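You operate a simulated robot arm through the tools that you are given. There is no shell and no other tool.

Carry out the task below with a simulated two-armed robot. There is one attempt and no reset: what you move stays moved.

Task
Fetch the white filter frame and set it on top of the orange case. Take the small blue tin and put it on the top of the white panel. Take the blue tape roll and put it on the orange striped plate. Put the flat grey box from the desk top on the top of the board bench. Take the black box from the desk top and leave it on the top of the orange bench mat. Put one of the clean green filters from the top of the parts stand on the shelf under the small table. Take the beaker with the green ring and put it on the grey cover. The order is free. Set down upright: white filter frame, small blue tin, clean green filter, beaker with the green ring.

The check looks at the end state, three seconds after you hand in, the way a careful person would. Anything else that was tipped, shoved, dropped, spilled or broken makes it a failure. A push-on lid holds only when it is set on centred and level and pressed home; a screw cap is set on level and turned clockwise until tight.

Robot
Two 7-joint arms with two-finger grippers on one trunk, on a base that moves. Base frame: it is fixed to the floor where the robot stands at the start and does not move with it; the origin is under the middle of the robot, x ahead of it, y to its left, z up. Units: mm, rad, N and s.
The left shoulder is at the start at [77, 216, 1294], the right one opposite. Each reaches about 986 mm from its shoulder. Places, roughly: beaker with the green ring [-2500, 500, 1000]; black box (9x8x5 cm) [-3300, -1600, 900]; blue tape roll (5x5x3 cm) [-4100, -400, 1300]; clean green filter (5x5x7 cm) [-1700, -500, 500]; flat grey box [-3250, -1250, 750]; grey cover (15x15x2 cm) [-1300, -500, 800]; orange case (16x15x3 cm) [-1100, -600, 900]; orange striped plate (6x6x2 cm) [-1100, 800, 800]; shelf under the small table [-2100, 900, 200]; small blue tin (4x5x7 cm) [-4100, -300, 1300]; top of the board bench [-200, 1200, 800]; top of the orange bench mat [1400, -2000, 900]; top of the white panel (18x15 cm) [-1160, -1600, 460]; white filter frame (15x9x15 cm) [-4200, -200, 1300]. Payload 3.43 kg a hand.
Tool frame (each hand has its own): the origin (TCP) lies between the finger pads and is the grasp point; the fingertips stand 20 mm ahead of it; z points along the fingers, y is the line along which they close. The gripper opens to 124 mm; its body begins 93 mm behind the TCP.
Orientation is told as [roll, pitch, yaw] about the base's x, y, z axes, in that order, counted from this pose: with the fingers straight down and closing along the base's y, the tool's x points along the base's -x, its y along +y and its z along -z.

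Tools
- The arms move only by the tool nudge_tool. It takes "left_increments", "right_increments" or both (then of equal length, played together; a hand with none holds still); each is a list of rows, each a list of 7 numbers: the closure, from 0 (fully open) to 1 (shut), then the shift along the tool's x, y, z in mm, then the turn, a rotation vector about the tool's x, y, z in degrees. In form: [[claw, tx, ty, tz, rx, ry, rz], ...]. A call has 1 to 20 rows; each row shifts and turns the commanded pose from where the row before left it, along the tool's axes as they then stand. Each row takes 0.2 s and may step no farther than 50 mm and 0.15 rad from the row before; otherwise, or with a gripper value out of range, the whole call is refused. Where a pose cannot be reached the arm comes as near as it can. A force on the tool above 40 N (or 10 N above the force at the start of the call, whichever is more), or a blocked arm, ends the call early, and 0.2 s more pass. The fingers move at their own pace (about 72 mm/s each) and stop on an object; they squeeze with about 34 N. The grip force told is the motor's: it shows also when the fingers shut on nothing. Time passes only in rows, and 0.2 s behind the last, so rows that do not move let the fingers close. The reply holds the time, the measured pose of the TCP, the force on the tool along the base axes, the opening and the grip force, in the units named above and with some noise, with the torque about the TCP (base axes, N m) and any sound that the robot's microphone picked up.
- Cameras (640 x 400 px; columns grow to the right, rows downward): "scene" is now at [202.3, -3.4, 1455.9]; the picture's right is [-0.03, -1.00, 0.00], its down [-0.65, 0.02, -0.76] and it looks along [0.76, -0.02, -0.65] (base axes); focal length 251 px, centre (320, 200). "left" rides on the left gripper at [82, -14, -140] in its tool frame; the picture's right is [0.17, 0.99, 0.00], its down [-0.83, 0.14, -0.54] and it looks along [-0.53, 0.09, 0.84] (tool axes); focal length 243 px, centre (320, 200). "right" rides on the right gripper at [82, 14, -140] in its tool frame; the picture's right is [-0.17, 0.99, 0.00], its down [-0.83, -0.14, -0.54] and it looks along [-0.53, -0.09, 0.84] (tool axes); focal length 243 px, centre (320, 200). There is no depth. A picture from a camera that has moved, and an enlarged one, comes with that camera's place and axes in the base frame and with its lens.
- get_image(camera): a new picture of that camera. No time passes.
- lift_body(by): moves the trunk up (or, below 0, down) by that many mm; the arms and the scene camera ride with it, the base frame stays. It gives what a move gives, with no picture.
- base_move(legs): drives the robot by 1 to 6 legs, each [ahead, left, turn to the left] in mm, mm and rad, along the robot's own axes; the way and the turn of a leg run together, so that a leg with both is an arc; at most 1500 mm and 3.142 rad a leg. The arms and the cameras ride along, it lands a little off, and it stops where it bumps. It gives what a move gives.
- aim_head(pan, tilt): turns the head with the scene camera to pan (to the left, within 1.396 rad either way) and tilt (down, from -0.506 to 1.204), counted from straight ahead of the robot (the tilt from the chest, where the trunk bows). It gives what a move gives.
- inspect(camera, box): a new picture of the part [left, top, right, bottom] of that camera's present view, enlarged. No time passes.
- job_done(): hands the job in; it is judged then, once.

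Places have to be worked out from the pictures, the camera data and where the tool is seen. Open the grippers and draw the arms clear of the work before you hand the job in, unless the task says otherwise.

The tools are called after ">>>" as a command line: name --argument value ..., lists and objects as JSON in quotes. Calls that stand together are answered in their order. nudge_tool: Moves the arms, as the interface text tells. Its arguments: {"type":"object","properties":{"left_increments":{"type":"array","items":{"type":"array","items":{"type":"number"}}},"right_increments":{"type":"array","items":{"type":"array","items":{"type":"number"}}}},"required":[]} The other tools are called the same way: lift_body (by) moves the trunk up or down; base_move (legs) drives the base; aim_head (pan, tilt) turns the head that bears the scene camera; get_image (camera) takes a picture; inspect (camera, box) takes an enlarged picture of a part of a camera's view; job_done () hands the job in.

At the start:

```text
time_s: 0.0
left_position: [560.1, 189.2, 1198.4]
left_orientation: [0.001, 0.002, 0.001]
left_ft_force: [-0.9, -0.2, 0.2]
left_wrist_torque: [-0.01, -0.02, -0.03]
left_width: 123.8
left_grasp_force: 0.0
right_position: [534.9, -252.9, 1135.9]
right_orientation: [-0.001, 0.0, 0.0]
right_ft_force: [0.6, -0.2, -0.5]
right_wrist_torque: [0.02, 0.01, 0.01]
right_width: 123.7
right_grasp_force: 0.2
trunk travel left (down, up): [-450.0, 141.0]
robot x, y, heading: [1.6, -1.6, -0.003]
head pan, tilt (commanded): [-0.024, 0.707]
```

scene: 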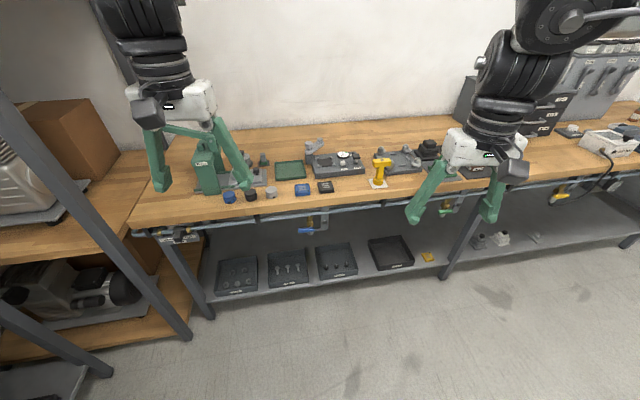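
right: 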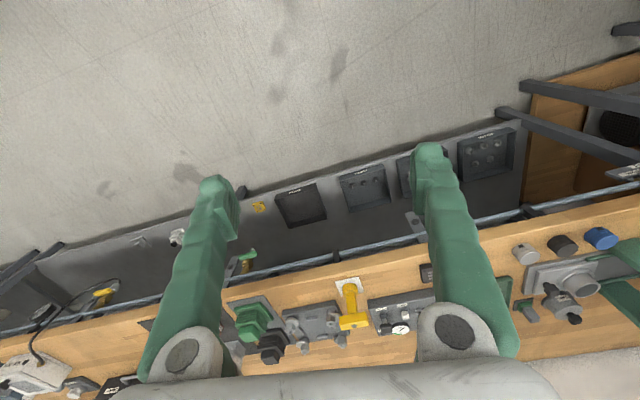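
left: 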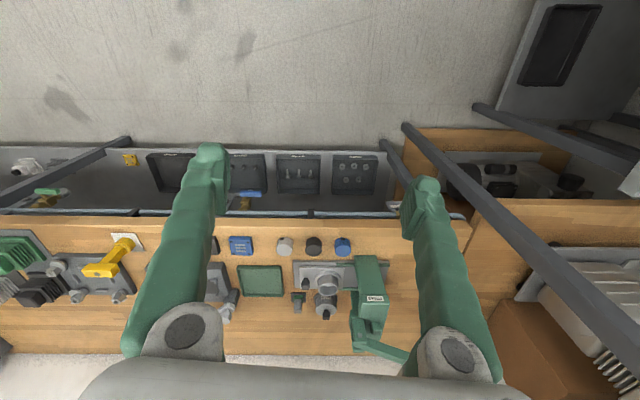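

I begin by looking around: the bench ahead is visible, but most work places are behind the robot. I'll turn the head left and take a look.

>>> aim_head --pan 1.39 --tilt 0.4

>>> get_image --camera "scene"

>>> aim_head --pan -1.39 --tilt 0.4

>>> get_image --camera "scene"

```text
time_s: 1.5
left_position: [559.8, 190.3, 1200.3]
left_orientation: [0.0, 0.001, -0.001]
left_ft_force: [0.1, 0.7, 1.2]
left_wrist_torque: [-0.01, 0.05, 0.02]
left_width: 124.2
left_grasp_force: 0.0
right_position: [533.9, -253.5, 1137.1]
right_orientation: [-0.001, -0.001, 0.0]
right_ft_force: [-0.2, 0.5, -0.4]
right_wrist_torque: [-0.01, -0.03, 0.0]
right_width: 124.0
right_grasp_force: 0.2
trunk travel left (down, up): [-450.0, 141.0]
robot x, y, heading: [-0.8, -3.0, -0.0]
head pan, tilt (commanded): [1.389, 0.4]
```

```text
taken
camera scene: at [134.4, 89.8, 1483.3], right [0.98, -0.18, 0.0], down [-0.07, -0.38, -0.92], along [0.17, 0.91, -0.39], focal length 251 px, centre (320, 200)
```

scene: 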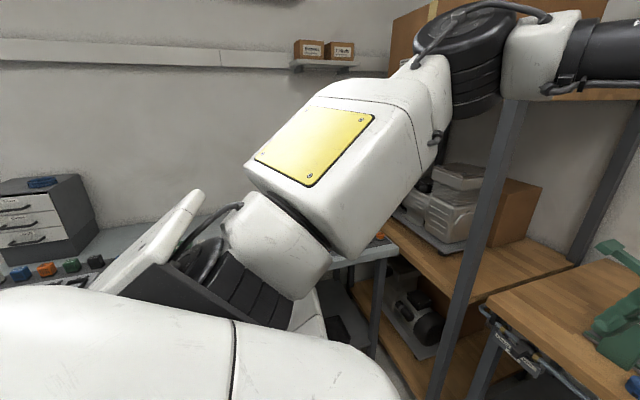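

```text
time_s: 4.0
left_position: [561.8, 189.3, 1199.7]
left_orientation: [0.0, 0.0, -0.001]
left_ft_force: [0.2, 0.4, 0.8]
left_wrist_torque: [0.05, 0.03, 0.03]
left_width: 123.9
left_grasp_force: 0.1
right_position: [533.6, -252.4, 1135.9]
right_orientation: [0.0, 0.001, -0.001]
right_ft_force: [-0.3, 0.5, -0.2]
right_wrist_torque: [-0.01, -0.01, 0.0]
right_width: 124.1
right_grasp_force: 0.1
trunk travel left (down, up): [-450.0, 141.0]
robot x, y, heading: [-3.7, -0.5, -0.001]
head pan, tilt (commanded): [-1.389, 0.4]
```

```text
taken
camera scene: at [134.4, -92.4, 1483.3], right [-0.98, -0.18, 0.0], down [-0.07, 0.38, -0.92], along [0.17, -0.91, -0.39], focal length 251 px, centre (320, 200)
```

scene: 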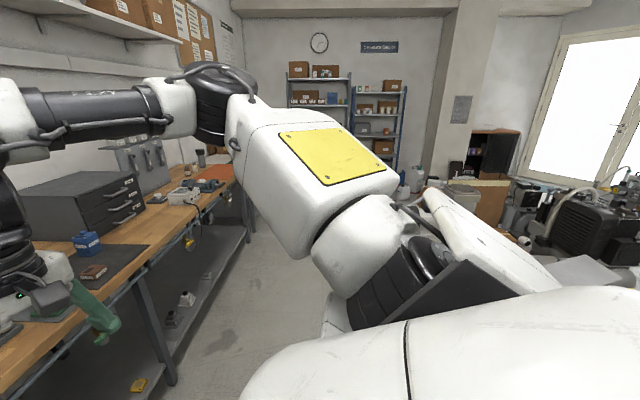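

The arms block the sides of the view. I'll pull both hands in toward the body a bit, before turning the base around to look behind.

>>> nudge_tool --left_increments '[[0, 40, 0, 0, 0, 0, 0], [0, 40, 0, 0, 0, 0, 0], [0, 40, 0, 0, 0, 0, 0], [0, 30, 0, 0, 0, 0, 0]]' --right_increments '[[0, 40, 0, 0, 0, 0, 0], [0, 40, 0, 0, 0, 0, 0], [0, 40, 0, 0, 0, 0, 0], [0, 10, 0, 0, 0, 0, 0]]'

>>> aim_head --pan 0 --tilt 0.5

>>> get_image --camera "scene"

```text
time_s: 5.0
left_position: [466.3, 202.3, 1215.1]
left_orientation: [0.0, -0.001, 0.0]
left_ft_force: [-0.5, -0.2, 0.2]
left_wrist_torque: [0.01, 0.02, 0.01]
left_width: 124.0
left_grasp_force: 0.0
left hand out of reach, approached as far as the arm can: row 3, 4
right_position: [455.0, -254.4, 1135.5]
right_orientation: [-0.001, 0.001, 0.0]
right_ft_force: [0.1, 0.4, -0.1]
right_wrist_torque: [-0.04, -0.03, -0.01]
right_width: 123.9
right_grasp_force: 0.1
right hand out of reach, approached as far as the arm can: row 3, 4
trunk travel left (down, up): [-450.0, 141.0]
robot x, y, heading: [-1.6, -1.5, -0.001]
head pan, tilt (commanded): [-1.389, 0.4]
```

```text
time_s: 6.5
left_position: [464.8, 202.9, 1215.4]
left_orientation: [-0.001, 0.001, 0.001]
left_ft_force: [-0.1, -0.4, -1.5]
left_wrist_torque: [0.02, 0.04, 0.01]
left_width: 124.3
left_grasp_force: 0.1
right_position: [454.0, -252.6, 1135.4]
right_orientation: [-0.001, 0.003, 0.002]
right_ft_force: [0.0, -0.5, 0.5]
right_wrist_torque: [0.0, -0.02, 0.0]
right_width: 123.7
right_grasp_force: 0.0
trunk travel left (down, up): [-450.0, 141.0]
robot x, y, heading: [2.2, -0.3, -0.004]
head pan, tilt (commanded): [0.0, 0.499]
```

```text
taken
camera scene: at [208.6, -1.3, 1474.2], right [0.0, -1.0, 0.0], down [-0.48, 0.0, -0.88], along [0.88, 0.0, -0.48], focal length 251 px, centre (320, 200)
```

scene: 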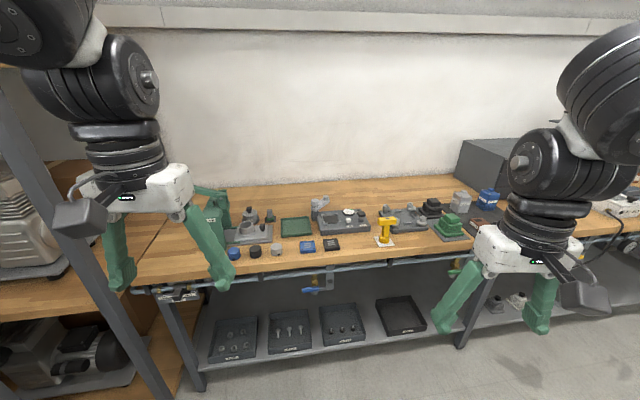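

Bench edge seems at about x≈820, and the rack post at about (850,757), so there's room to turn in place. I'll turn left 90° and look.

>>> base_move --legs '[[0, 0, 1.57]]'

>>> get_image --camera "scene"

```text
time_s: 12.2
left_position: [-201.2, 467.0, 1215.1]
left_orientation: [-0.002, 0.001, 1.566]
left_ft_force: [-1.0, 0.3, 0.6]
left_wrist_torque: [0.01, 0.02, -0.02]
left_width: 124.0
left_grasp_force: 0.1
right_position: [255.9, 454.6, 1135.4]
right_orientation: [0.001, 0.002, 1.567]
right_ft_force: [-0.5, 0.3, 0.2]
right_wrist_torque: [0.01, -0.01, 0.02]
right_width: 124.1
right_grasp_force: 0.1
trunk travel left (down, up): [-450.0, 141.0]
robot x, y, heading: [-0.7, 3.7, 1.567]
head pan, tilt (commanded): [0.0, 0.499]
```

```text
taken
camera scene: at [0.6, 207.9, 1474.2], right [1.0, -0.01, 0.0], down [0.0, -0.48, -0.88], along [0.0, 0.88, -0.48], focal length 251 px, centre (320, 200)
```

scene: 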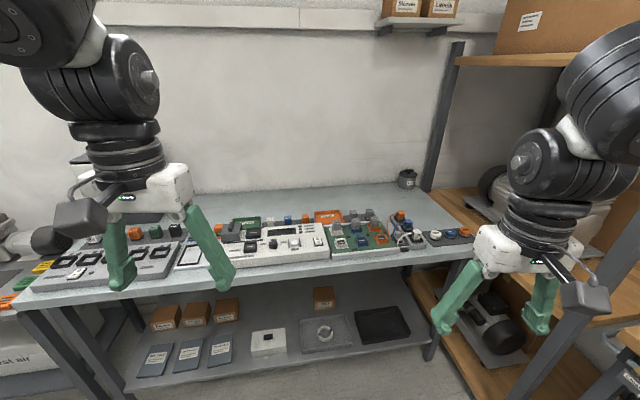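

This is the board bench (front edge at y≈850, top z≈800), with free space along the back. I turn further to face -x.

>>> base_move --legs '[[0, 0, 0.8]]'

>>> get_image --camera "scene"

>>> base_move --legs '[[0, 0, 0.77]]'

>>> get_image --camera "scene"

>>> base_move --legs '[[0, 0, 0.8]]'

>>> get_image --camera "scene"

```text
time_s: 15.4
left_position: [-473.0, 181.8, 1215.6]
left_orientation: [0.0, 0.0, 2.365]
left_ft_force: [0.4, -1.2, 0.1]
left_wrist_torque: [0.0, 0.04, -0.02]
left_width: 123.9
left_grasp_force: 0.1
right_position: [-147.1, 499.9, 1136.3]
right_orientation: [-0.002, 0.0, 2.364]
right_ft_force: [-0.6, -0.1, 1.1]
right_wrist_torque: [-0.01, -0.02, -0.01]
right_width: 124.2
right_grasp_force: 0.1
trunk travel left (down, up): [-450.0, 141.0]
robot x, y, heading: [0.4, -4.1, 2.366]
head pan, tilt (commanded): [0.0, 0.499]
```

```text
taken
camera scene: at [-149.6, 145.5, 1474.2], right [0.7, 0.71, 0.0], down [0.34, -0.34, -0.88], along [-0.63, 0.62, -0.48], focal length 251 px, centre (320, 200)
```

scene: 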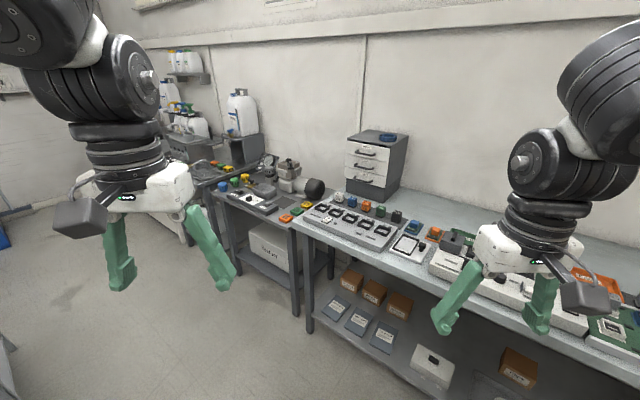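

```text
time_s: 18.5
left_position: [-466.4, -200.8, 1215.8]
left_orientation: [0.0, -0.001, 3.139]
left_ft_force: [-0.6, 0.2, -0.5]
left_wrist_torque: [-0.02, 0.01, -0.01]
left_width: 123.8
left_grasp_force: 0.2
right_position: [-453.5, 254.7, 1135.9]
right_orientation: [0.0, 0.003, 3.141]
right_ft_force: [-0.5, 0.3, 0.9]
right_wrist_torque: [-0.03, 0.01, 0.02]
right_width: 123.9
right_grasp_force: 0.1
trunk travel left (down, up): [-450.0, 141.0]
robot x, y, heading: [-1.5, -0.2, 3.138]
head pan, tilt (commanded): [0.0, 0.499]
```

```text
taken
camera scene: at [-209.7, -0.7, 1474.2], right [0.0, 1.0, 0.0], down [0.48, 0.0, -0.88], along [-0.88, 0.0, -0.48], focal length 251 px, centre (320, 200)
```

scene: 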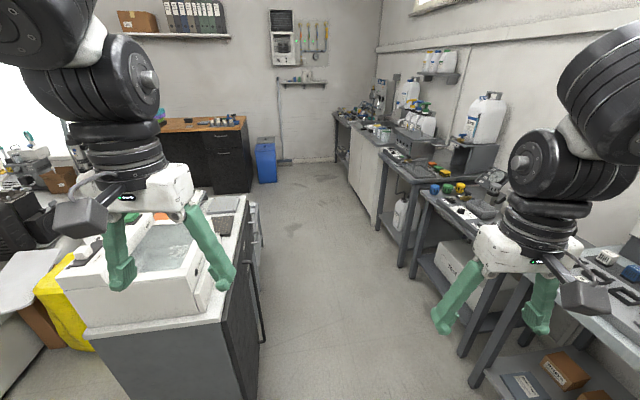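

```text
time_s: 21.7
left_position: [-184.9, -472.5, 1214.1]
left_orientation: [-0.002, 0.001, -2.355]
left_ft_force: [0.7, 0.3, -0.2]
left_wrist_torque: [0.0, 0.0, -0.01]
left_width: 124.0
left_grasp_force: 0.1
right_position: [-500.5, -141.9, 1137.2]
right_orientation: [0.001, 0.002, -2.354]
right_ft_force: [-0.7, 0.5, 0.3]
right_wrist_torque: [0.0, 0.0, -0.02]
right_width: 124.0
right_grasp_force: 0.0
trunk travel left (down, up): [-450.0, 141.0]
robot x, y, heading: [1.0, 3.0, -2.352]
head pan, tilt (commanded): [0.0, 0.499]
```

```text
taken
camera scene: at [-148.4, -149.2, 1474.2], right [-0.71, 0.71, 0.0], down [0.34, 0.34, -0.88], along [-0.62, -0.62, -0.48], focal length 251 px, centre (320, 200)
```

scene: 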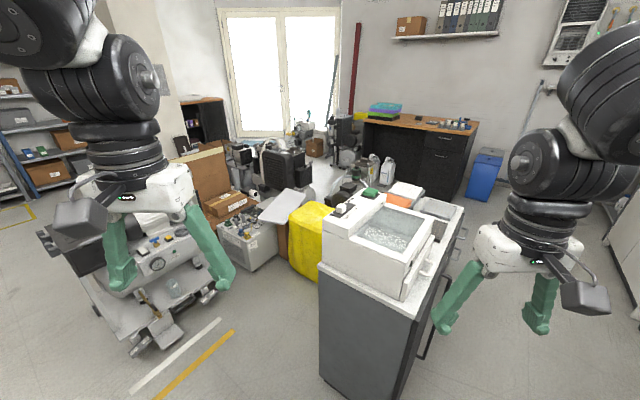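

The map forms: the island with a basin at about (-900,-600), the desk at back, the far wall shelf. I finish the turn to see the -y side.

>>> base_move --legs '[[0, 0, 0.8]]'

>>> get_image --camera "scene"

>>> base_move --legs '[[0, 0, 0.8]]'

>>> get_image --camera "scene"

```text
time_s: 25.0
left_position: [216.0, -458.7, 1215.9]
left_orientation: [-0.002, -0.001, -1.543]
left_ft_force: [0.3, -0.2, 0.3]
left_wrist_torque: [-0.01, -0.01, -0.05]
left_width: 124.0
left_grasp_force: 0.0
right_position: [-240.4, -461.9, 1136.9]
right_orientation: [0.0, 0.002, -1.542]
right_ft_force: [-1.1, 0.1, 0.3]
right_wrist_torque: [0.0, 0.02, 0.0]
right_width: 124.0
right_grasp_force: 0.0
trunk travel left (down, up): [-450.0, 141.0]
robot x, y, heading: [-0.8, 1.3, -1.537]
head pan, tilt (commanded): [0.0, 0.499]
```

```text
taken
camera scene: at [5.3, -210.3, 1474.2], right [-1.0, -0.03, 0.0], down [-0.01, 0.48, -0.88], along [0.03, -0.88, -0.48], focal length 251 px, centre (320, 200)
```

scene: 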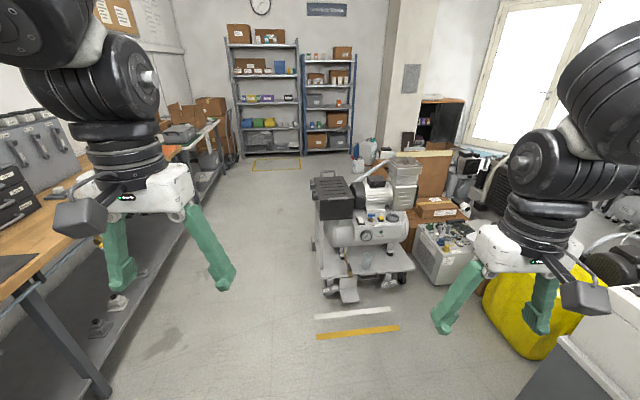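

```text
time_s: 28.2
left_position: [481.0, -164.0, 1214.3]
left_orientation: [0.0, 0.0, -0.736]
left_ft_force: [-0.9, 0.4, 0.5]
left_wrist_torque: [0.02, -0.04, 0.02]
left_width: 124.3
left_grasp_force: 0.0
right_position: [166.7, -492.3, 1136.1]
right_orientation: [-0.001, 0.001, -0.734]
right_ft_force: [1.4, -0.6, -0.4]
right_wrist_torque: [-0.03, 0.0, 0.0]
right_width: 124.0
right_grasp_force: 0.0
trunk travel left (down, up): [-450.0, 141.0]
robot x, y, heading: [-0.1, 1.0, -0.736]
head pan, tilt (commanded): [0.0, 0.499]
```

```text
taken
camera scene: at [154.2, -141.9, 1474.2], right [-0.67, -0.74, 0.0], down [-0.35, 0.32, -0.88], along [0.65, -0.59, -0.48], focal length 251 px, centre (320, 200)
```

scene: 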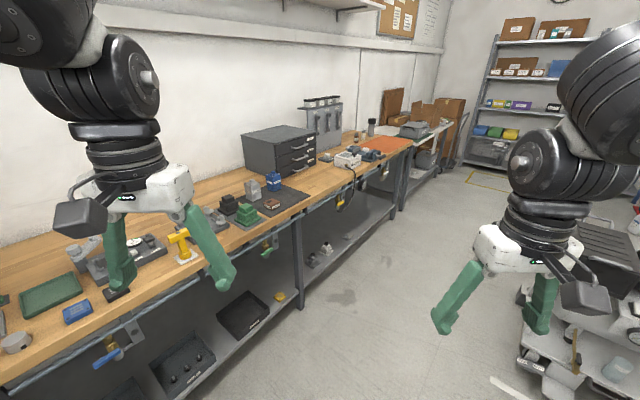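

The orange mat is at the bench's far end. Now I turn to face -x and drive down the corridor, looking at each station on the way.

>>> base_move --legs '[[0, 0, -2.4], [700, 0, 0]]'

>>> get_image --camera "scene"

```text
time_s: 40.9
left_position: [-1182.2, -165.0, 1214.3]
left_orientation: [0.0, -0.002, 3.104]
left_ft_force: [0.8, 1.3, 0.1]
left_wrist_torque: [-0.01, 0.0, 0.02]
left_width: 124.0
left_grasp_force: 0.0
right_position: [-1155.9, 289.7, 1137.1]
right_orientation: [0.0, 0.0, 3.106]
right_ft_force: [-0.5, 0.1, -0.1]
right_wrist_torque: [-0.02, -0.02, 0.01]
right_width: 124.0
right_grasp_force: 0.1
trunk travel left (down, up): [-450.0, 141.0]
robot x, y, heading: [-708.4, 20.8, 3.104]
head pan, tilt (commanded): [0.0, 0.499]
```

```text
taken
camera scene: at [-918.8, 27.0, 1474.3], right [0.04, 1.0, 0.0], down [0.48, -0.02, -0.88], along [-0.88, 0.03, -0.48], focal length 251 px, centre (320, 200)
```

scene: 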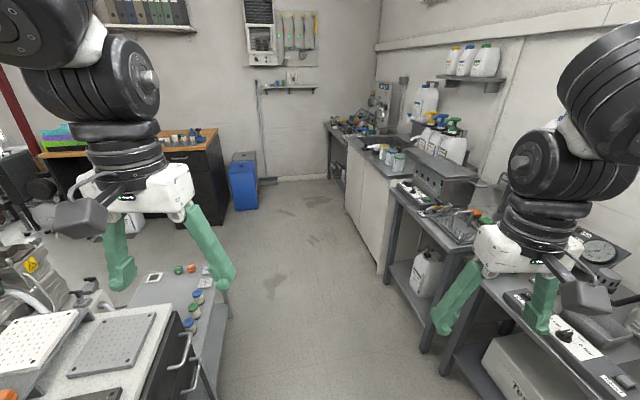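

I see the island's rear with a perforated tray, the parts stand beyond it. I look left and right with the head.

>>> aim_head --pan 0.8 --tilt 0.75

>>> get_image --camera "scene"

>>> aim_head --pan -0.85 --tilt 0.7

>>> get_image --camera "scene"

```text
time_s: 42.1
left_position: [-1181.4, -165.7, 1215.9]
left_orientation: [-0.001, 0.001, 3.105]
left_ft_force: [-1.1, 0.6, -0.8]
left_wrist_torque: [-0.05, 0.03, 0.0]
left_width: 124.0
left_grasp_force: 0.0
right_position: [-1154.7, 289.8, 1135.5]
right_orientation: [0.0, 0.002, 3.106]
right_ft_force: [-0.1, -0.3, -0.9]
right_wrist_torque: [-0.01, -0.03, 0.0]
right_width: 124.0
right_grasp_force: 0.0
trunk travel left (down, up): [-450.0, 141.0]
robot x, y, heading: [-712.0, 21.2, 3.108]
head pan, tilt (commanded): [0.799, 0.75]
```

```text
taken
camera scene: at [-888.2, -33.5, 1452.3], right [-0.69, 0.72, 0.0], down [0.49, 0.47, -0.73], along [-0.53, -0.51, -0.68], focal length 251 px, centre (320, 200)
```

scene: 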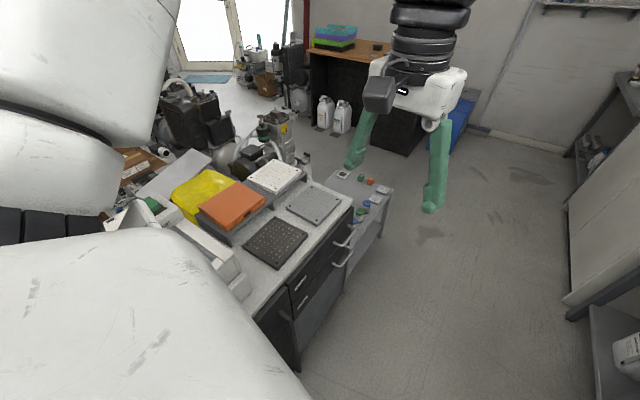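

```text
time_s: 43.8
left_position: [-1182.6, -164.9, 1214.7]
left_orientation: [-0.001, -0.001, 3.103]
left_ft_force: [0.7, -0.5, 0.4]
left_wrist_torque: [0.03, 0.02, -0.05]
left_width: 124.0
left_grasp_force: 0.0
right_position: [-1154.2, 289.5, 1136.3]
right_orientation: [0.0, 0.001, 3.107]
right_ft_force: [0.0, 0.6, 0.5]
right_wrist_torque: [-0.01, 0.01, 0.01]
right_width: 124.0
right_grasp_force: 0.1
trunk travel left (down, up): [-450.0, 141.0]
robot x, y, heading: [-710.2, 19.4, 3.105]
head pan, tilt (commanded): [-0.85, 0.7]
```

```text
taken
camera scene: at [-882.2, 89.4, 1456.5], right [0.77, 0.63, 0.0], down [0.41, -0.5, -0.76], along [-0.48, 0.59, -0.64], focal length 251 px, centre (320, 200)
```

scene: 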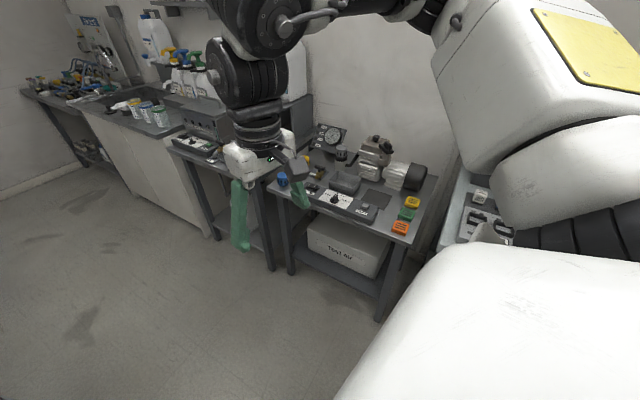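

The orange case (≈-1114,-640,900), grey cover (≈-1355,-525,800) and orange striped plate (≈-1056,758,800) are identified. I drive on to the parts stand and turn to face it.

>>> base_move --legs '[[1000, -80, 0], [0, 0, 1.6]]'

>>> aim_head --pan 0 --tilt 0.8

>>> get_image --camera "scene"

```text
time_s: 55.5
left_position: [-1541.2, -328.2, 1214.8]
left_orientation: [0.0, 0.001, -1.623]
left_ft_force: [0.4, -0.6, -0.2]
left_wrist_torque: [0.0, 0.01, 0.03]
left_width: 124.0
left_grasp_force: 0.1
right_position: [-1995.1, -295.3, 1136.8]
right_orientation: [0.001, 0.004, -1.623]
right_ft_force: [0.5, 0.5, -0.6]
right_wrist_torque: [0.03, 0.02, -0.01]
right_width: 123.8
right_grasp_force: 0.0
trunk travel left (down, up): [-450.0, 141.0]
robot x, y, heading: [-1721.6, 146.2, -1.626]
head pan, tilt (commanded): [-0.85, 0.7]
```

```text
time_s: 56.6
left_position: [-1541.4, -330.8, 1214.8]
left_orientation: [0.001, 0.0, -1.624]
left_ft_force: [0.2, -0.6, -0.5]
left_wrist_torque: [0.05, 0.01, 0.0]
left_width: 124.2
left_grasp_force: 0.1
right_position: [-1994.4, -295.5, 1136.1]
right_orientation: [0.001, 0.002, -1.625]
right_ft_force: [0.2, 0.0, 0.4]
right_wrist_torque: [-0.04, 0.0, 0.03]
right_width: 124.0
right_grasp_force: 0.1
trunk travel left (down, up): [-450.0, 141.0]
robot x, y, heading: [-1713.7, 146.0, -1.623]
head pan, tilt (commanded): [0.0, 0.799]
```

```text
taken
camera scene: at [-1729.2, -54.1, 1448.2], right [-1.0, 0.05, 0.0], down [0.04, 0.72, -0.7], along [-0.04, -0.7, -0.72], focal length 251 px, centre (320, 200)
```

scene: 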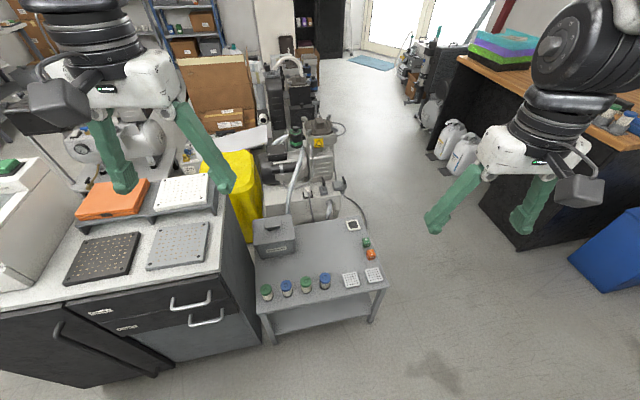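

Now the parts stand is in view with four round filters along its front edge. I zoom in on it and on the island.

>>> inspect --camera "scene" --box '[240, 200, 400, 300]'

>>> inspect --camera "scene" --box '[40, 160, 240, 290]'

```text
4.00 times, centred on (320, 250) of scene
camera zoom: at [-1729.2, -54.1, 1448.2], right [-1.0, 0.05, 0.0], down [0.04, 0.72, -0.7], along [-0.04, -0.7, -0.72], focal length 1004 px, centre (320, 0)
```

zoom: 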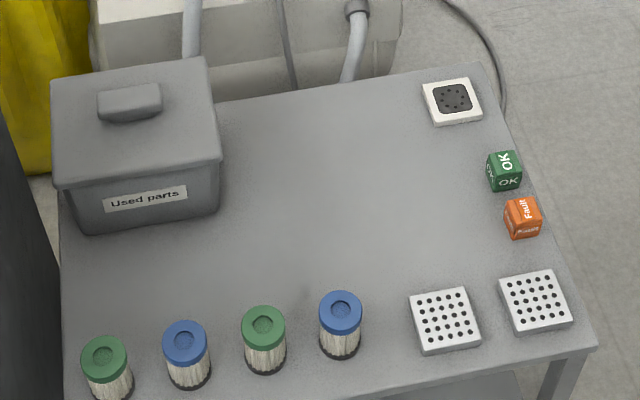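

```text
3.08 times, centred on (140, 225) of scene
camera zoom: at [-1729.2, -54.1, 1448.2], right [-1.0, 0.05, 0.0], down [0.04, 0.72, -0.7], along [-0.04, -0.7, -0.72], focal length 772 px, centre (874, 123)
```

zoom: 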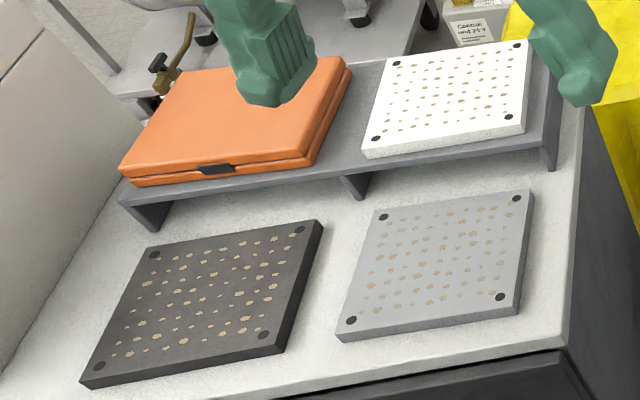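

I zoom in more on the filters to see which green ones are clean.

>>> inspect --camera "scene" --box '[252, 262, 340, 306]'

>>> get_image --camera "left"

```text
7.27 times, centred on (296, 284) of scene
camera zoom: at [-1729.2, -54.1, 1448.2], right [-1.0, 0.05, 0.0], down [0.04, 0.72, -0.7], along [-0.04, -0.7, -0.72], focal length 1825 px, centre (494, -411)
```

zoom: 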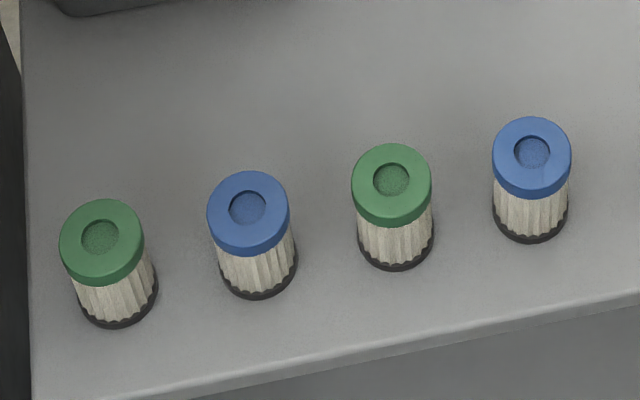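

```text
taken
camera left: at [-1549.9, -247.1, 1353.9], right [0.99, 0.11, 0.0], down [0.1, -0.84, 0.54], along [0.06, -0.54, -0.84], focal length 243 px, centre (320, 200)
```

left: 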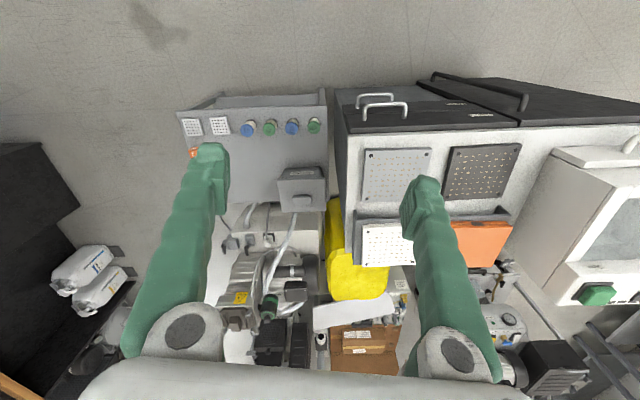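

Both green filters look clean. Before grasping I want to see the shelf under the small table to decide on the grasp tilt, so I turn to face +y and move a little.

>>> base_move --legs '[[0, 0, 1.6], [0, 0, 1.58]]'

>>> aim_head --pan 0.35 --tilt 0.75

>>> get_image --camera "scene"

```text
time_s: 67.7
left_position: [-1911.1, 615.2, 1214.4]
left_orientation: [0.001, -0.001, 1.548]
left_ft_force: [0.5, 0.0, -0.8]
left_wrist_torque: [0.01, 0.01, -0.01]
left_width: 123.9
left_grasp_force: 0.2
right_position: [-1454.3, 594.5, 1136.8]
right_orientation: [0.0, 0.002, 1.549]
right_ft_force: [-0.7, 1.5, -0.3]
right_wrist_torque: [0.01, 0.03, 0.03]
right_width: 124.1
right_grasp_force: 0.1
trunk travel left (down, up): [-450.0, 141.0]
robot x, y, heading: [-1716.3, 144.9, 1.548]
head pan, tilt (commanded): [0.0, 0.799]
```

```text
time_s: 68.5
left_position: [-1909.4, 615.0, 1215.7]
left_orientation: [0.001, 0.001, 1.548]
left_ft_force: [-0.1, 0.8, 0.3]
left_wrist_torque: [0.04, -0.03, 0.01]
left_width: 124.5
left_grasp_force: 0.0
right_position: [-1454.5, 594.2, 1135.6]
right_orientation: [-0.001, 0.0, 1.55]
right_ft_force: [-0.3, 0.1, 0.3]
right_wrist_torque: [-0.01, 0.0, -0.03]
right_width: 123.9
right_grasp_force: 0.1
trunk travel left (down, up): [-450.0, 141.0]
robot x, y, heading: [-1719.2, 143.4, 1.544]
head pan, tilt (commanded): [0.351, 0.75]
```

```text
taken
camera scene: at [-1742.5, 341.1, 1452.2], right [0.95, 0.32, 0.0], down [0.22, -0.65, -0.73], along [-0.24, 0.69, -0.68], focal length 251 px, centre (320, 200)
```

scene: 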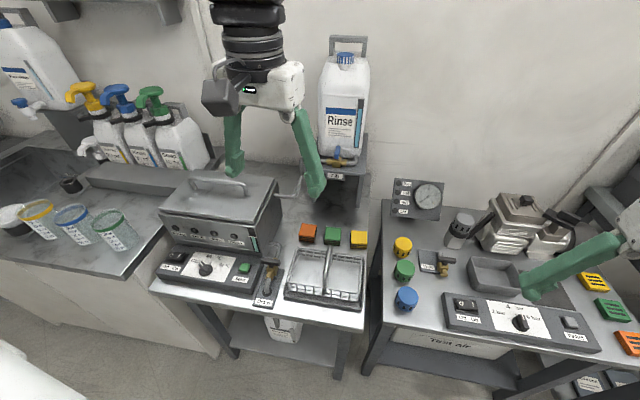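

The small table is the middle one (rinse table). I back off, slide left to x≈-2100 and lower the trunk to see its under-shelf.

>>> base_move --legs '[[-200, 0, 0], [0, 330, 0], [-150, 0, 0]]'

>>> lift_body --by -430

>>> aim_head --pan 0 --tilt 0.4

>>> get_image --camera "scene"

```text
time_s: 76.0
left_position: [-2244.2, 273.0, 1214.1]
left_orientation: [0.0, 0.0, 1.55]
left_ft_force: [0.1, 0.6, -0.7]
left_wrist_torque: [-0.02, 0.0, -0.01]
left_width: 123.9
left_grasp_force: 0.1
right_position: [-1788.8, 250.9, 1134.5]
right_orientation: [0.0, 0.003, 1.55]
right_ft_force: [0.7, -0.6, 0.4]
right_wrist_torque: [-0.02, -0.04, 0.0]
right_width: 124.0
right_grasp_force: 0.0
trunk travel left (down, up): [-450.0, 141.0]
robot x, y, heading: [-2050.9, -198.4, 1.548]
head pan, tilt (commanded): [0.351, 0.75]
```

```text
refused: -430 is not a number from -400 to 400
```

```text
time_s: 76.9
left_position: [-2245.7, 268.8, 1214.9]
left_orientation: [0.0, -0.003, 1.55]
left_ft_force: [-0.4, 0.0, -0.8]
left_wrist_torque: [0.03, 0.01, 0.01]
left_width: 124.0
left_grasp_force: 0.1
right_position: [-1790.3, 248.7, 1137.4]
right_orientation: [-0.002, 0.0, 1.549]
right_ft_force: [0.0, -0.2, 0.7]
right_wrist_torque: [0.0, -0.01, 0.0]
right_width: 124.1
right_grasp_force: 0.0
trunk travel left (down, up): [-450.0, 141.0]
robot x, y, heading: [-2052.4, -200.5, 1.55]
head pan, tilt (commanded): [0.0, 0.4]
```

```text
taken
camera scene: at [-2048.6, 9.0, 1483.4], right [1.0, -0.02, 0.0], down [-0.01, -0.39, -0.92], along [0.02, 0.92, -0.39], focal length 251 px, centre (320, 200)
```

scene: 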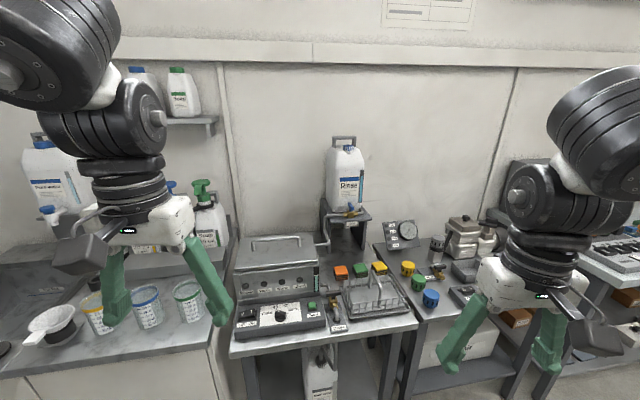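

The trunk move is limited to 400 per call; nothing is beneath the hands here, so I lower by 380.

>>> lift_body --by -380

>>> get_image --camera "scene"

```text
time_s: 80.5
left_position: [-2244.8, 315.8, 720.5]
left_orientation: [-0.002, 0.295, 1.549]
left_ft_force: [-0.1, -0.5, 0.4]
left_wrist_torque: [0.01, -0.01, 0.02]
left_width: 124.0
left_grasp_force: 0.2
right_position: [-1788.6, 268.5, 637.9]
right_orientation: [0.002, 0.323, 1.553]
right_ft_force: [-0.9, 0.1, -0.4]
right_wrist_torque: [0.01, 0.01, 0.0]
right_width: 123.9
right_grasp_force: 0.1
trunk travel left (down, up): [-70.0, 521.0]
robot x, y, heading: [-2055.4, -203.8, 1.547]
head pan, tilt (commanded): [0.0, 0.4]
```

```text
taken
camera scene: at [-2045.8, 131.1, 1075.8], right [1.0, -0.02, 0.0], down [-0.01, -0.39, -0.92], along [0.02, 0.92, -0.39], focal length 251 px, centre (320, 200)
```

scene: 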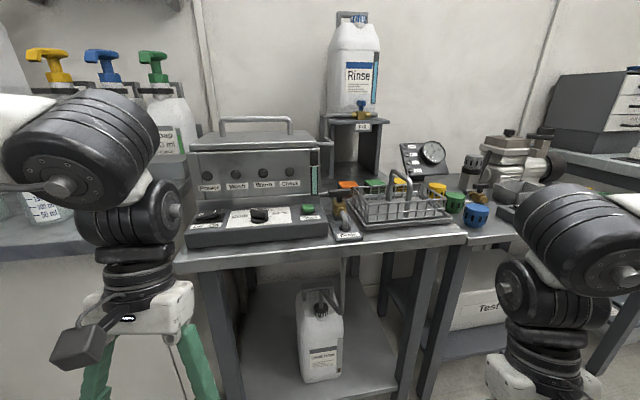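

The trunk bows forward when lowered. I tilt the head down to view the shelf beneath.

>>> aim_head --pan 0 --tilt 0.75

>>> get_image --camera "scene"

>>> get_image --camera "right"

```text
time_s: 81.4
left_position: [-2244.8, 315.8, 721.2]
left_orientation: [-0.003, 0.293, 1.549]
left_ft_force: [-0.7, -1.1, 0.1]
left_wrist_torque: [0.01, -0.02, -0.01]
left_width: 123.9
left_grasp_force: 0.0
right_position: [-1787.0, 269.0, 637.1]
right_orientation: [0.004, 0.324, 1.551]
right_ft_force: [-0.9, -0.2, -0.8]
right_wrist_torque: [-0.01, 0.01, -0.01]
right_width: 124.2
right_grasp_force: 0.0
trunk travel left (down, up): [-70.0, 521.0]
robot x, y, heading: [-2052.8, -199.8, 1.554]
head pan, tilt (commanded): [0.0, 0.75]
```

```text
taken
camera scene: at [-2046.0, 121.6, 1044.6], right [1.0, -0.02, 0.0], down [-0.01, -0.68, -0.73], along [0.02, 0.73, -0.68], focal length 251 px, centre (320, 200)
```

scene: 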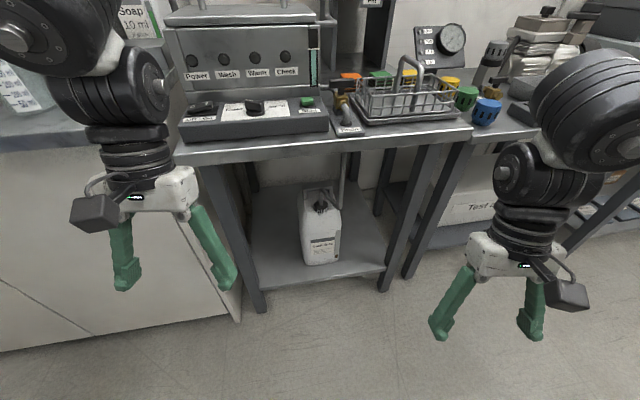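

```text
taken
camera right: at [-1801.3, 236.9, 795.9], right [-0.98, 0.18, -0.05], down [0.16, 0.96, 0.24], along [0.09, 0.23, -0.97], focal length 243 px, centre (320, 200)
```

right: 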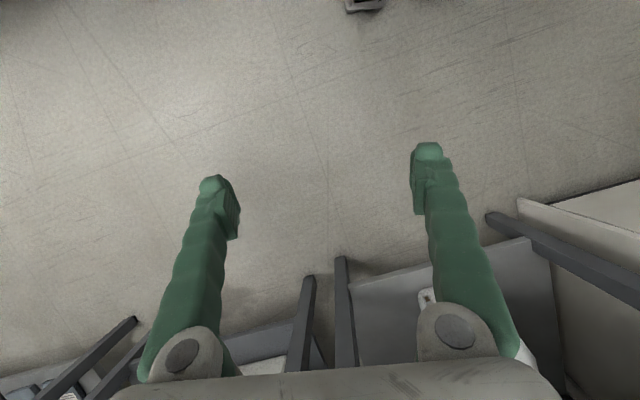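

The under-shelf has free space left and right of the canister; a 45°-tilted grasp with sideways closing will suit it. I'll approach the filter row from the west (facing +x), so I first slide west and turn to heading 0.

>>> base_move --legs '[[-80, 350, 0], [0, 0, -1.55]]'

>>> aim_head --pan 0 --tilt 0.7

>>> get_image --camera "scene"

>>> get_image --camera "right"

```text
time_s: 91.8
left_position: [-1900.1, -63.6, 720.2]
left_orientation: [-0.002, 0.293, 0.012]
left_ft_force: [0.3, -0.1, -0.3]
left_wrist_torque: [0.0, 0.0, 0.0]
left_width: 124.0
left_grasp_force: 0.0
right_position: [-1932.8, -522.2, 636.9]
right_orientation: [0.003, 0.325, 0.013]
right_ft_force: [-0.5, -0.6, 0.4]
right_wrist_torque: [0.01, 0.02, 0.0]
right_width: 124.2
right_grasp_force: 0.1
trunk travel left (down, up): [-70.0, 521.0]
robot x, y, heading: [-2409.4, -275.3, 0.015]
head pan, tilt (commanded): [0.0, 0.75]
```

```text
time_s: 92.5
left_position: [-1900.2, -63.7, 720.9]
left_orientation: [-0.002, 0.293, 0.009]
left_ft_force: [-0.3, -0.2, -0.4]
left_wrist_torque: [0.02, 0.0, -0.01]
left_width: 124.1
left_grasp_force: 0.0
right_position: [-1932.2, -521.4, 637.3]
right_orientation: [0.003, 0.325, 0.015]
right_ft_force: [-0.2, 0.2, -0.2]
right_wrist_torque: [0.0, 0.02, 0.02]
right_width: 124.2
right_grasp_force: 0.0
trunk travel left (down, up): [-70.0, 521.0]
robot x, y, heading: [-2409.8, -272.2, 0.015]
head pan, tilt (commanded): [0.0, 0.7]
```

```text
taken
camera scene: at [-2085.4, -270.9, 1048.8], right [0.01, -1.0, 0.0], down [-0.64, -0.01, -0.76], along [0.76, 0.01, -0.64], focal length 251 px, centre (320, 200)
```

scene: 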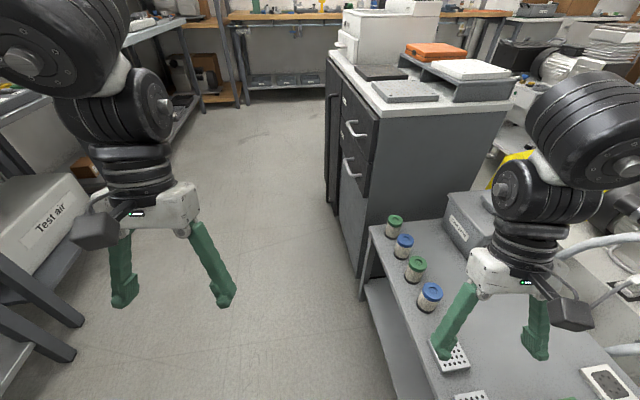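

```text
taken
camera right: at [-1964.4, -508.6, 795.8], right [0.14, 0.99, -0.05], down [0.96, -0.13, 0.24], along [0.24, -0.08, -0.97], focal length 243 px, centre (320, 200)
```

right: 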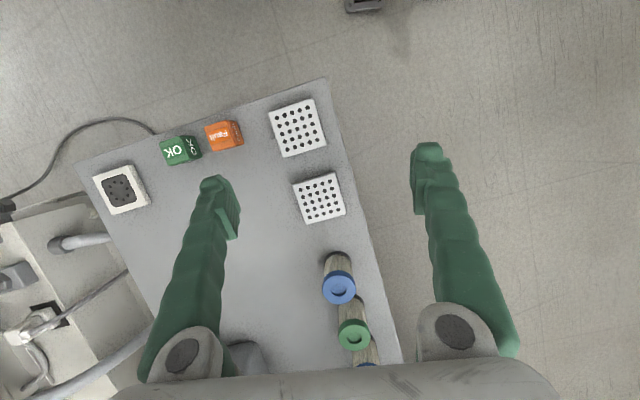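

From three views the green filter #2's top is near (-1706,-510,528), so the stand top is ≈458. I tilt the right hand so its fingers point forward-down at about 45°.

>>> nudge_tool --right_increments '[[0, 0, 0, 0, 0, -8, 0], [0, 0, 0, 0, 0, -8, 0], [0, 0, 0, 0, 0, -8, 0], [0, 0, 0, 0, 0, -8, 0], [0, 0, 0, 0, 0, -8, 0], [0, 0, 0, 0, 0, -8, 0], [0, 0, 0, 0, 0, -8, 0], [0, 0, 0, 0, 0, -8, 0]]'

>>> get_image --camera "scene"

>>> get_image --camera "right"

```text
time_s: 94.3
left_position: [-1901.4, -64.0, 721.1]
left_orientation: [-0.001, 0.293, 0.012]
left_ft_force: [-0.1, -0.1, -0.5]
left_wrist_torque: [-0.03, 0.02, -0.02]
left_width: 123.8
left_grasp_force: 0.1
right_position: [-1923.3, -599.7, 653.1]
right_orientation: [0.006, -0.02, 0.016]
right_ft_force: [-0.2, 0.2, 0.4]
right_wrist_torque: [0.01, 0.01, -0.01]
right_width: 123.9
right_grasp_force: 0.1
right hand out of reach, approached as far as the arm can: row 1, 2, 3, 4, 5, 6, 7, 8
trunk travel left (down, up): [-70.0, 521.0]
robot x, y, heading: [-2414.7, -273.7, 0.015]
head pan, tilt (commanded): [0.0, 0.7]
```

```text
taken
camera scene: at [-2085.4, -270.9, 1048.8], right [0.01, -1.0, 0.0], down [-0.64, -0.01, -0.76], along [0.76, 0.01, -0.64], focal length 251 px, centre (320, 200)
```

scene: 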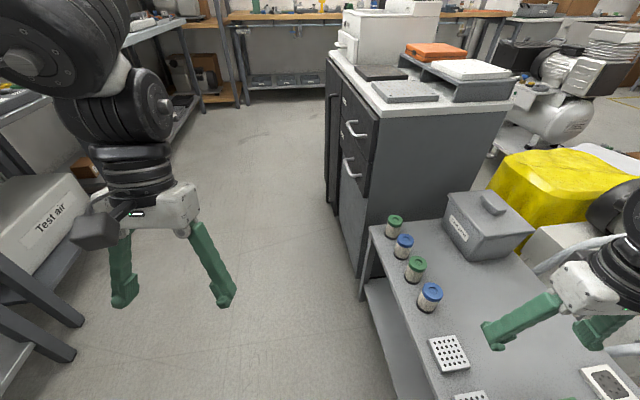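

```text
taken
camera right: at [-2008.6, -586.6, 791.5], right [0.15, 0.99, 0.01], down [0.82, -0.13, 0.56], along [0.55, -0.08, -0.83], focal length 243 px, centre (320, 200)
```

right: 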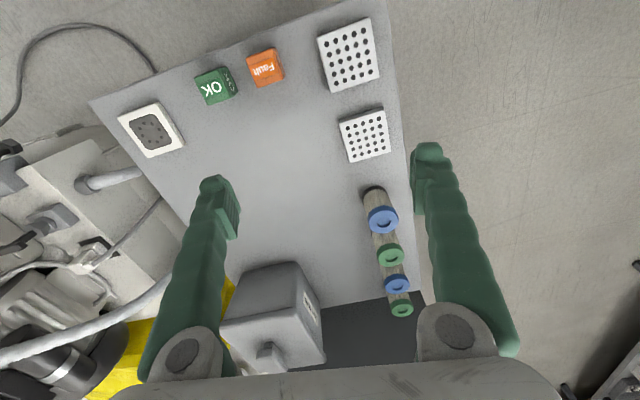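

The tilt wasn't reachable so close to the body. I move the hand forward/east above the filters first (tips ≥100 mm above their tops), then tilt.

>>> nudge_tool --right_increments '[[0, -34, 18, -8, 0, 0, 0], [0, -34, 18, -8, 0, 0, 0], [0, -34, 18, -8, 0, 0, 0], [0, -34, 18, -8, 0, 0, 0], [0, -34, 18, -8, 0, 0, 0], [0, 0, 0, 0, 0, -8, 0], [0, 0, 0, 0, 0, -8, 0], [0, 0, 0, 0, 0, -8, 0], [0, 0, 0, 0, 0, -8, 0], [0, 0, 0, 0, 0, -8, 0]]'

>>> get_image --camera "right"

>>> get_image --camera "scene"

```text
time_s: 96.5
left_position: [-1901.3, -64.4, 722.2]
left_orientation: [-0.001, 0.293, 0.012]
left_ft_force: [0.1, -1.2, -0.3]
left_wrist_torque: [0.0, 0.03, 0.02]
left_width: 124.0
left_grasp_force: 0.1
right_position: [-1721.0, -534.4, 695.0]
right_orientation: [0.011, -0.721, 0.013]
right_ft_force: [0.5, 0.0, -0.4]
right_wrist_torque: [0.0, 0.03, 0.04]
right_width: 124.0
right_grasp_force: 0.0
right hand out of reach, approached as far as the arm can: row 8, 9, 10
trunk travel left (down, up): [-70.0, 521.0]
robot x, y, heading: [-2404.5, -275.6, 0.012]
head pan, tilt (commanded): [0.0, 0.7]
```

```text
taken
camera right: at [-1873.7, -524.4, 745.4], right [0.1, 0.99, 0.12], down [0.27, -0.14, 0.95], along [0.96, -0.07, -0.28], focal length 243 px, centre (320, 200)
```

right: 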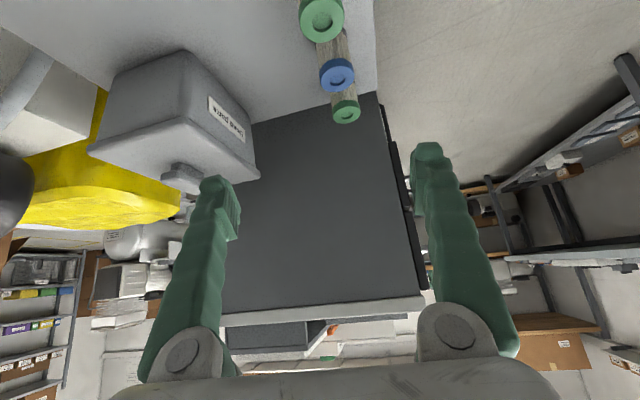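

```text
taken
camera scene: at [-2085.3, -271.3, 1048.8], right [0.01, -1.0, 0.0], down [-0.64, -0.01, -0.76], along [0.76, 0.01, -0.64], focal length 251 px, centre (320, 200)
```

scene: 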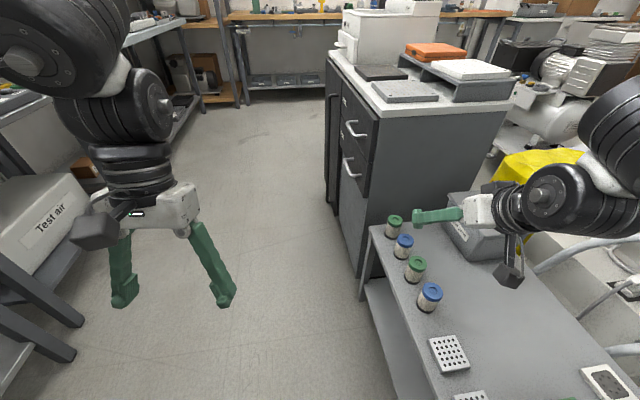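

Filter green #2 again triangulates to about (-1707,-513,528). I shift the hand over it and descend partway (90 mm) to check reach and alignment.

>>> nudge_tool --right_increments '[[0, -11, 22, 10, 0, 0, 0], [0, 20, 0, 23, 0, 0, 0], [0, 20, 0, 23, 0, 0, 0], [0, 20, 0, 22, 0, 0, 0]]'

>>> get_image --camera "right"

>>> inspect --camera "scene" --box '[360, 180, 560, 305]'

```text
time_s: 97.5
left_position: [-1900.0, -64.6, 720.3]
left_orientation: [-0.001, 0.294, 0.009]
left_ft_force: [0.0, -1.4, 0.1]
left_wrist_torque: [-0.01, 0.04, -0.02]
left_width: 124.2
left_grasp_force: 0.1
right_position: [-1704.7, -512.2, 604.4]
right_orientation: [0.007, -0.72, 0.01]
right_ft_force: [0.0, 0.3, 0.0]
right_wrist_torque: [-0.01, 0.01, 0.01]
right_width: 123.9
right_grasp_force: 0.1
trunk travel left (down, up): [-70.0, 521.0]
robot x, y, heading: [-2409.4, -273.6, 0.012]
head pan, tilt (commanded): [0.0, 0.7]
```

```text
taken
camera right: at [-1858.6, -500.5, 655.0], right [0.11, 0.99, 0.12], down [0.27, -0.14, 0.95], along [0.96, -0.07, -0.28], focal length 243 px, centre (320, 200)
```

right: 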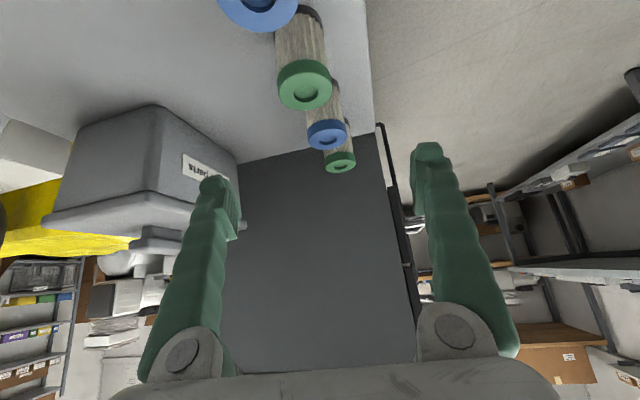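

```text
3.20 times, centred on (460, 242) of scene
camera zoom: at [-2085.1, -271.3, 1048.7], right [0.01, -1.0, 0.0], down [-0.64, -0.01, -0.76], along [0.76, 0.01, -0.64], focal length 803 px, centre (-128, 64)
```

zoom: 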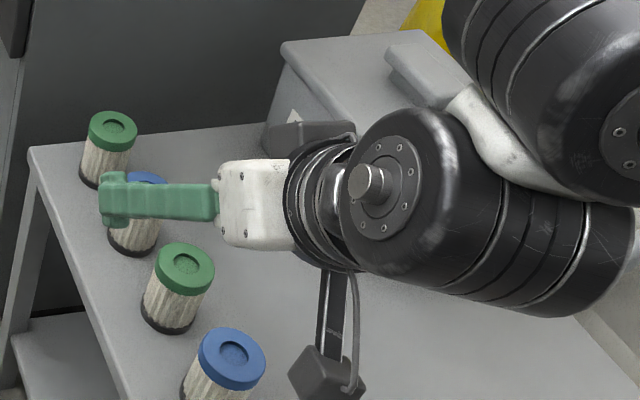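

Alignment is good (filter ≈(-1708,-513), TCP (-1705,-512)). I descend the remaining 100 mm with open fingers.

>>> nudge_tool --right_increments '[[0, 22.7, 0, 24.3, 0, 0, 0], [0, 22.7, 0, 24.3, 0, 0, 0], [0, 22.7, 0, 24.3, 0, 0, 0]]'

>>> get_image --camera "right"

>>> inspect --camera "scene" --box '[360, 180, 560, 305]'

```text
time_s: 98.3
left_position: [-1899.9, -64.8, 720.0]
left_orientation: [-0.002, 0.292, 0.01]
left_ft_force: [0.5, -0.5, 0.1]
left_wrist_torque: [-0.01, 0.05, -0.01]
left_width: 124.1
left_grasp_force: 0.0
right_position: [-1707.9, -511.3, 503.8]
right_orientation: [0.008, -0.72, 0.008]
right_ft_force: [0.2, -0.4, 0.3]
right_wrist_torque: [-0.01, 0.01, -0.01]
right_width: 124.0
right_grasp_force: 0.1
trunk travel left (down, up): [-70.0, 521.0]
robot x, y, heading: [-2408.1, -275.4, 0.005]
head pan, tilt (commanded): [0.0, 0.7]
```

```text
taken
camera right: at [-1861.5, -500.1, 554.6], right [0.11, 0.99, 0.12], down [0.27, -0.14, 0.95], along [0.96, -0.07, -0.28], focal length 243 px, centre (320, 200)
```

right: 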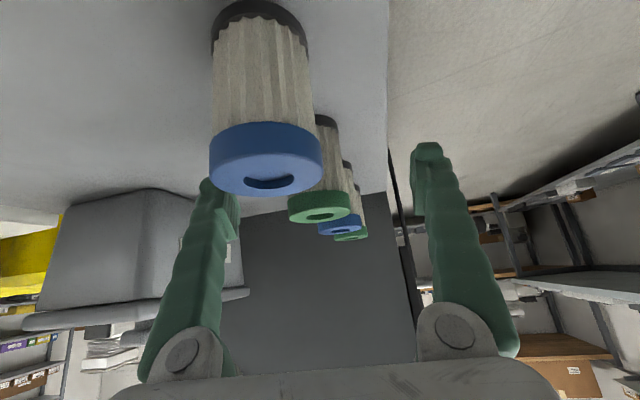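

```text
3.20 times, centred on (460, 242) of scene
camera zoom: at [-2085.3, -271.4, 1048.8], right [0.01, -1.0, 0.0], down [-0.64, -0.01, -0.76], along [0.76, 0.01, -0.64], focal length 803 px, centre (-128, 64)
```

zoom: 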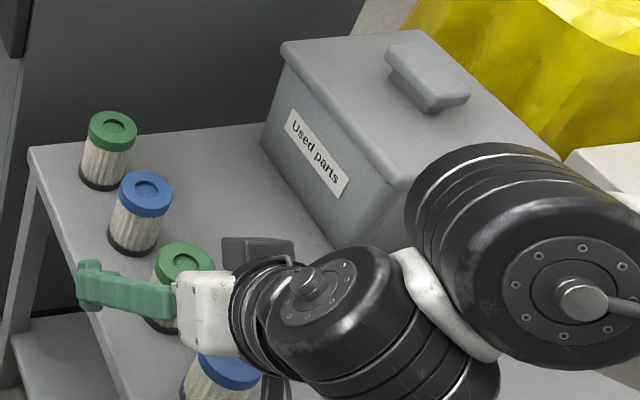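

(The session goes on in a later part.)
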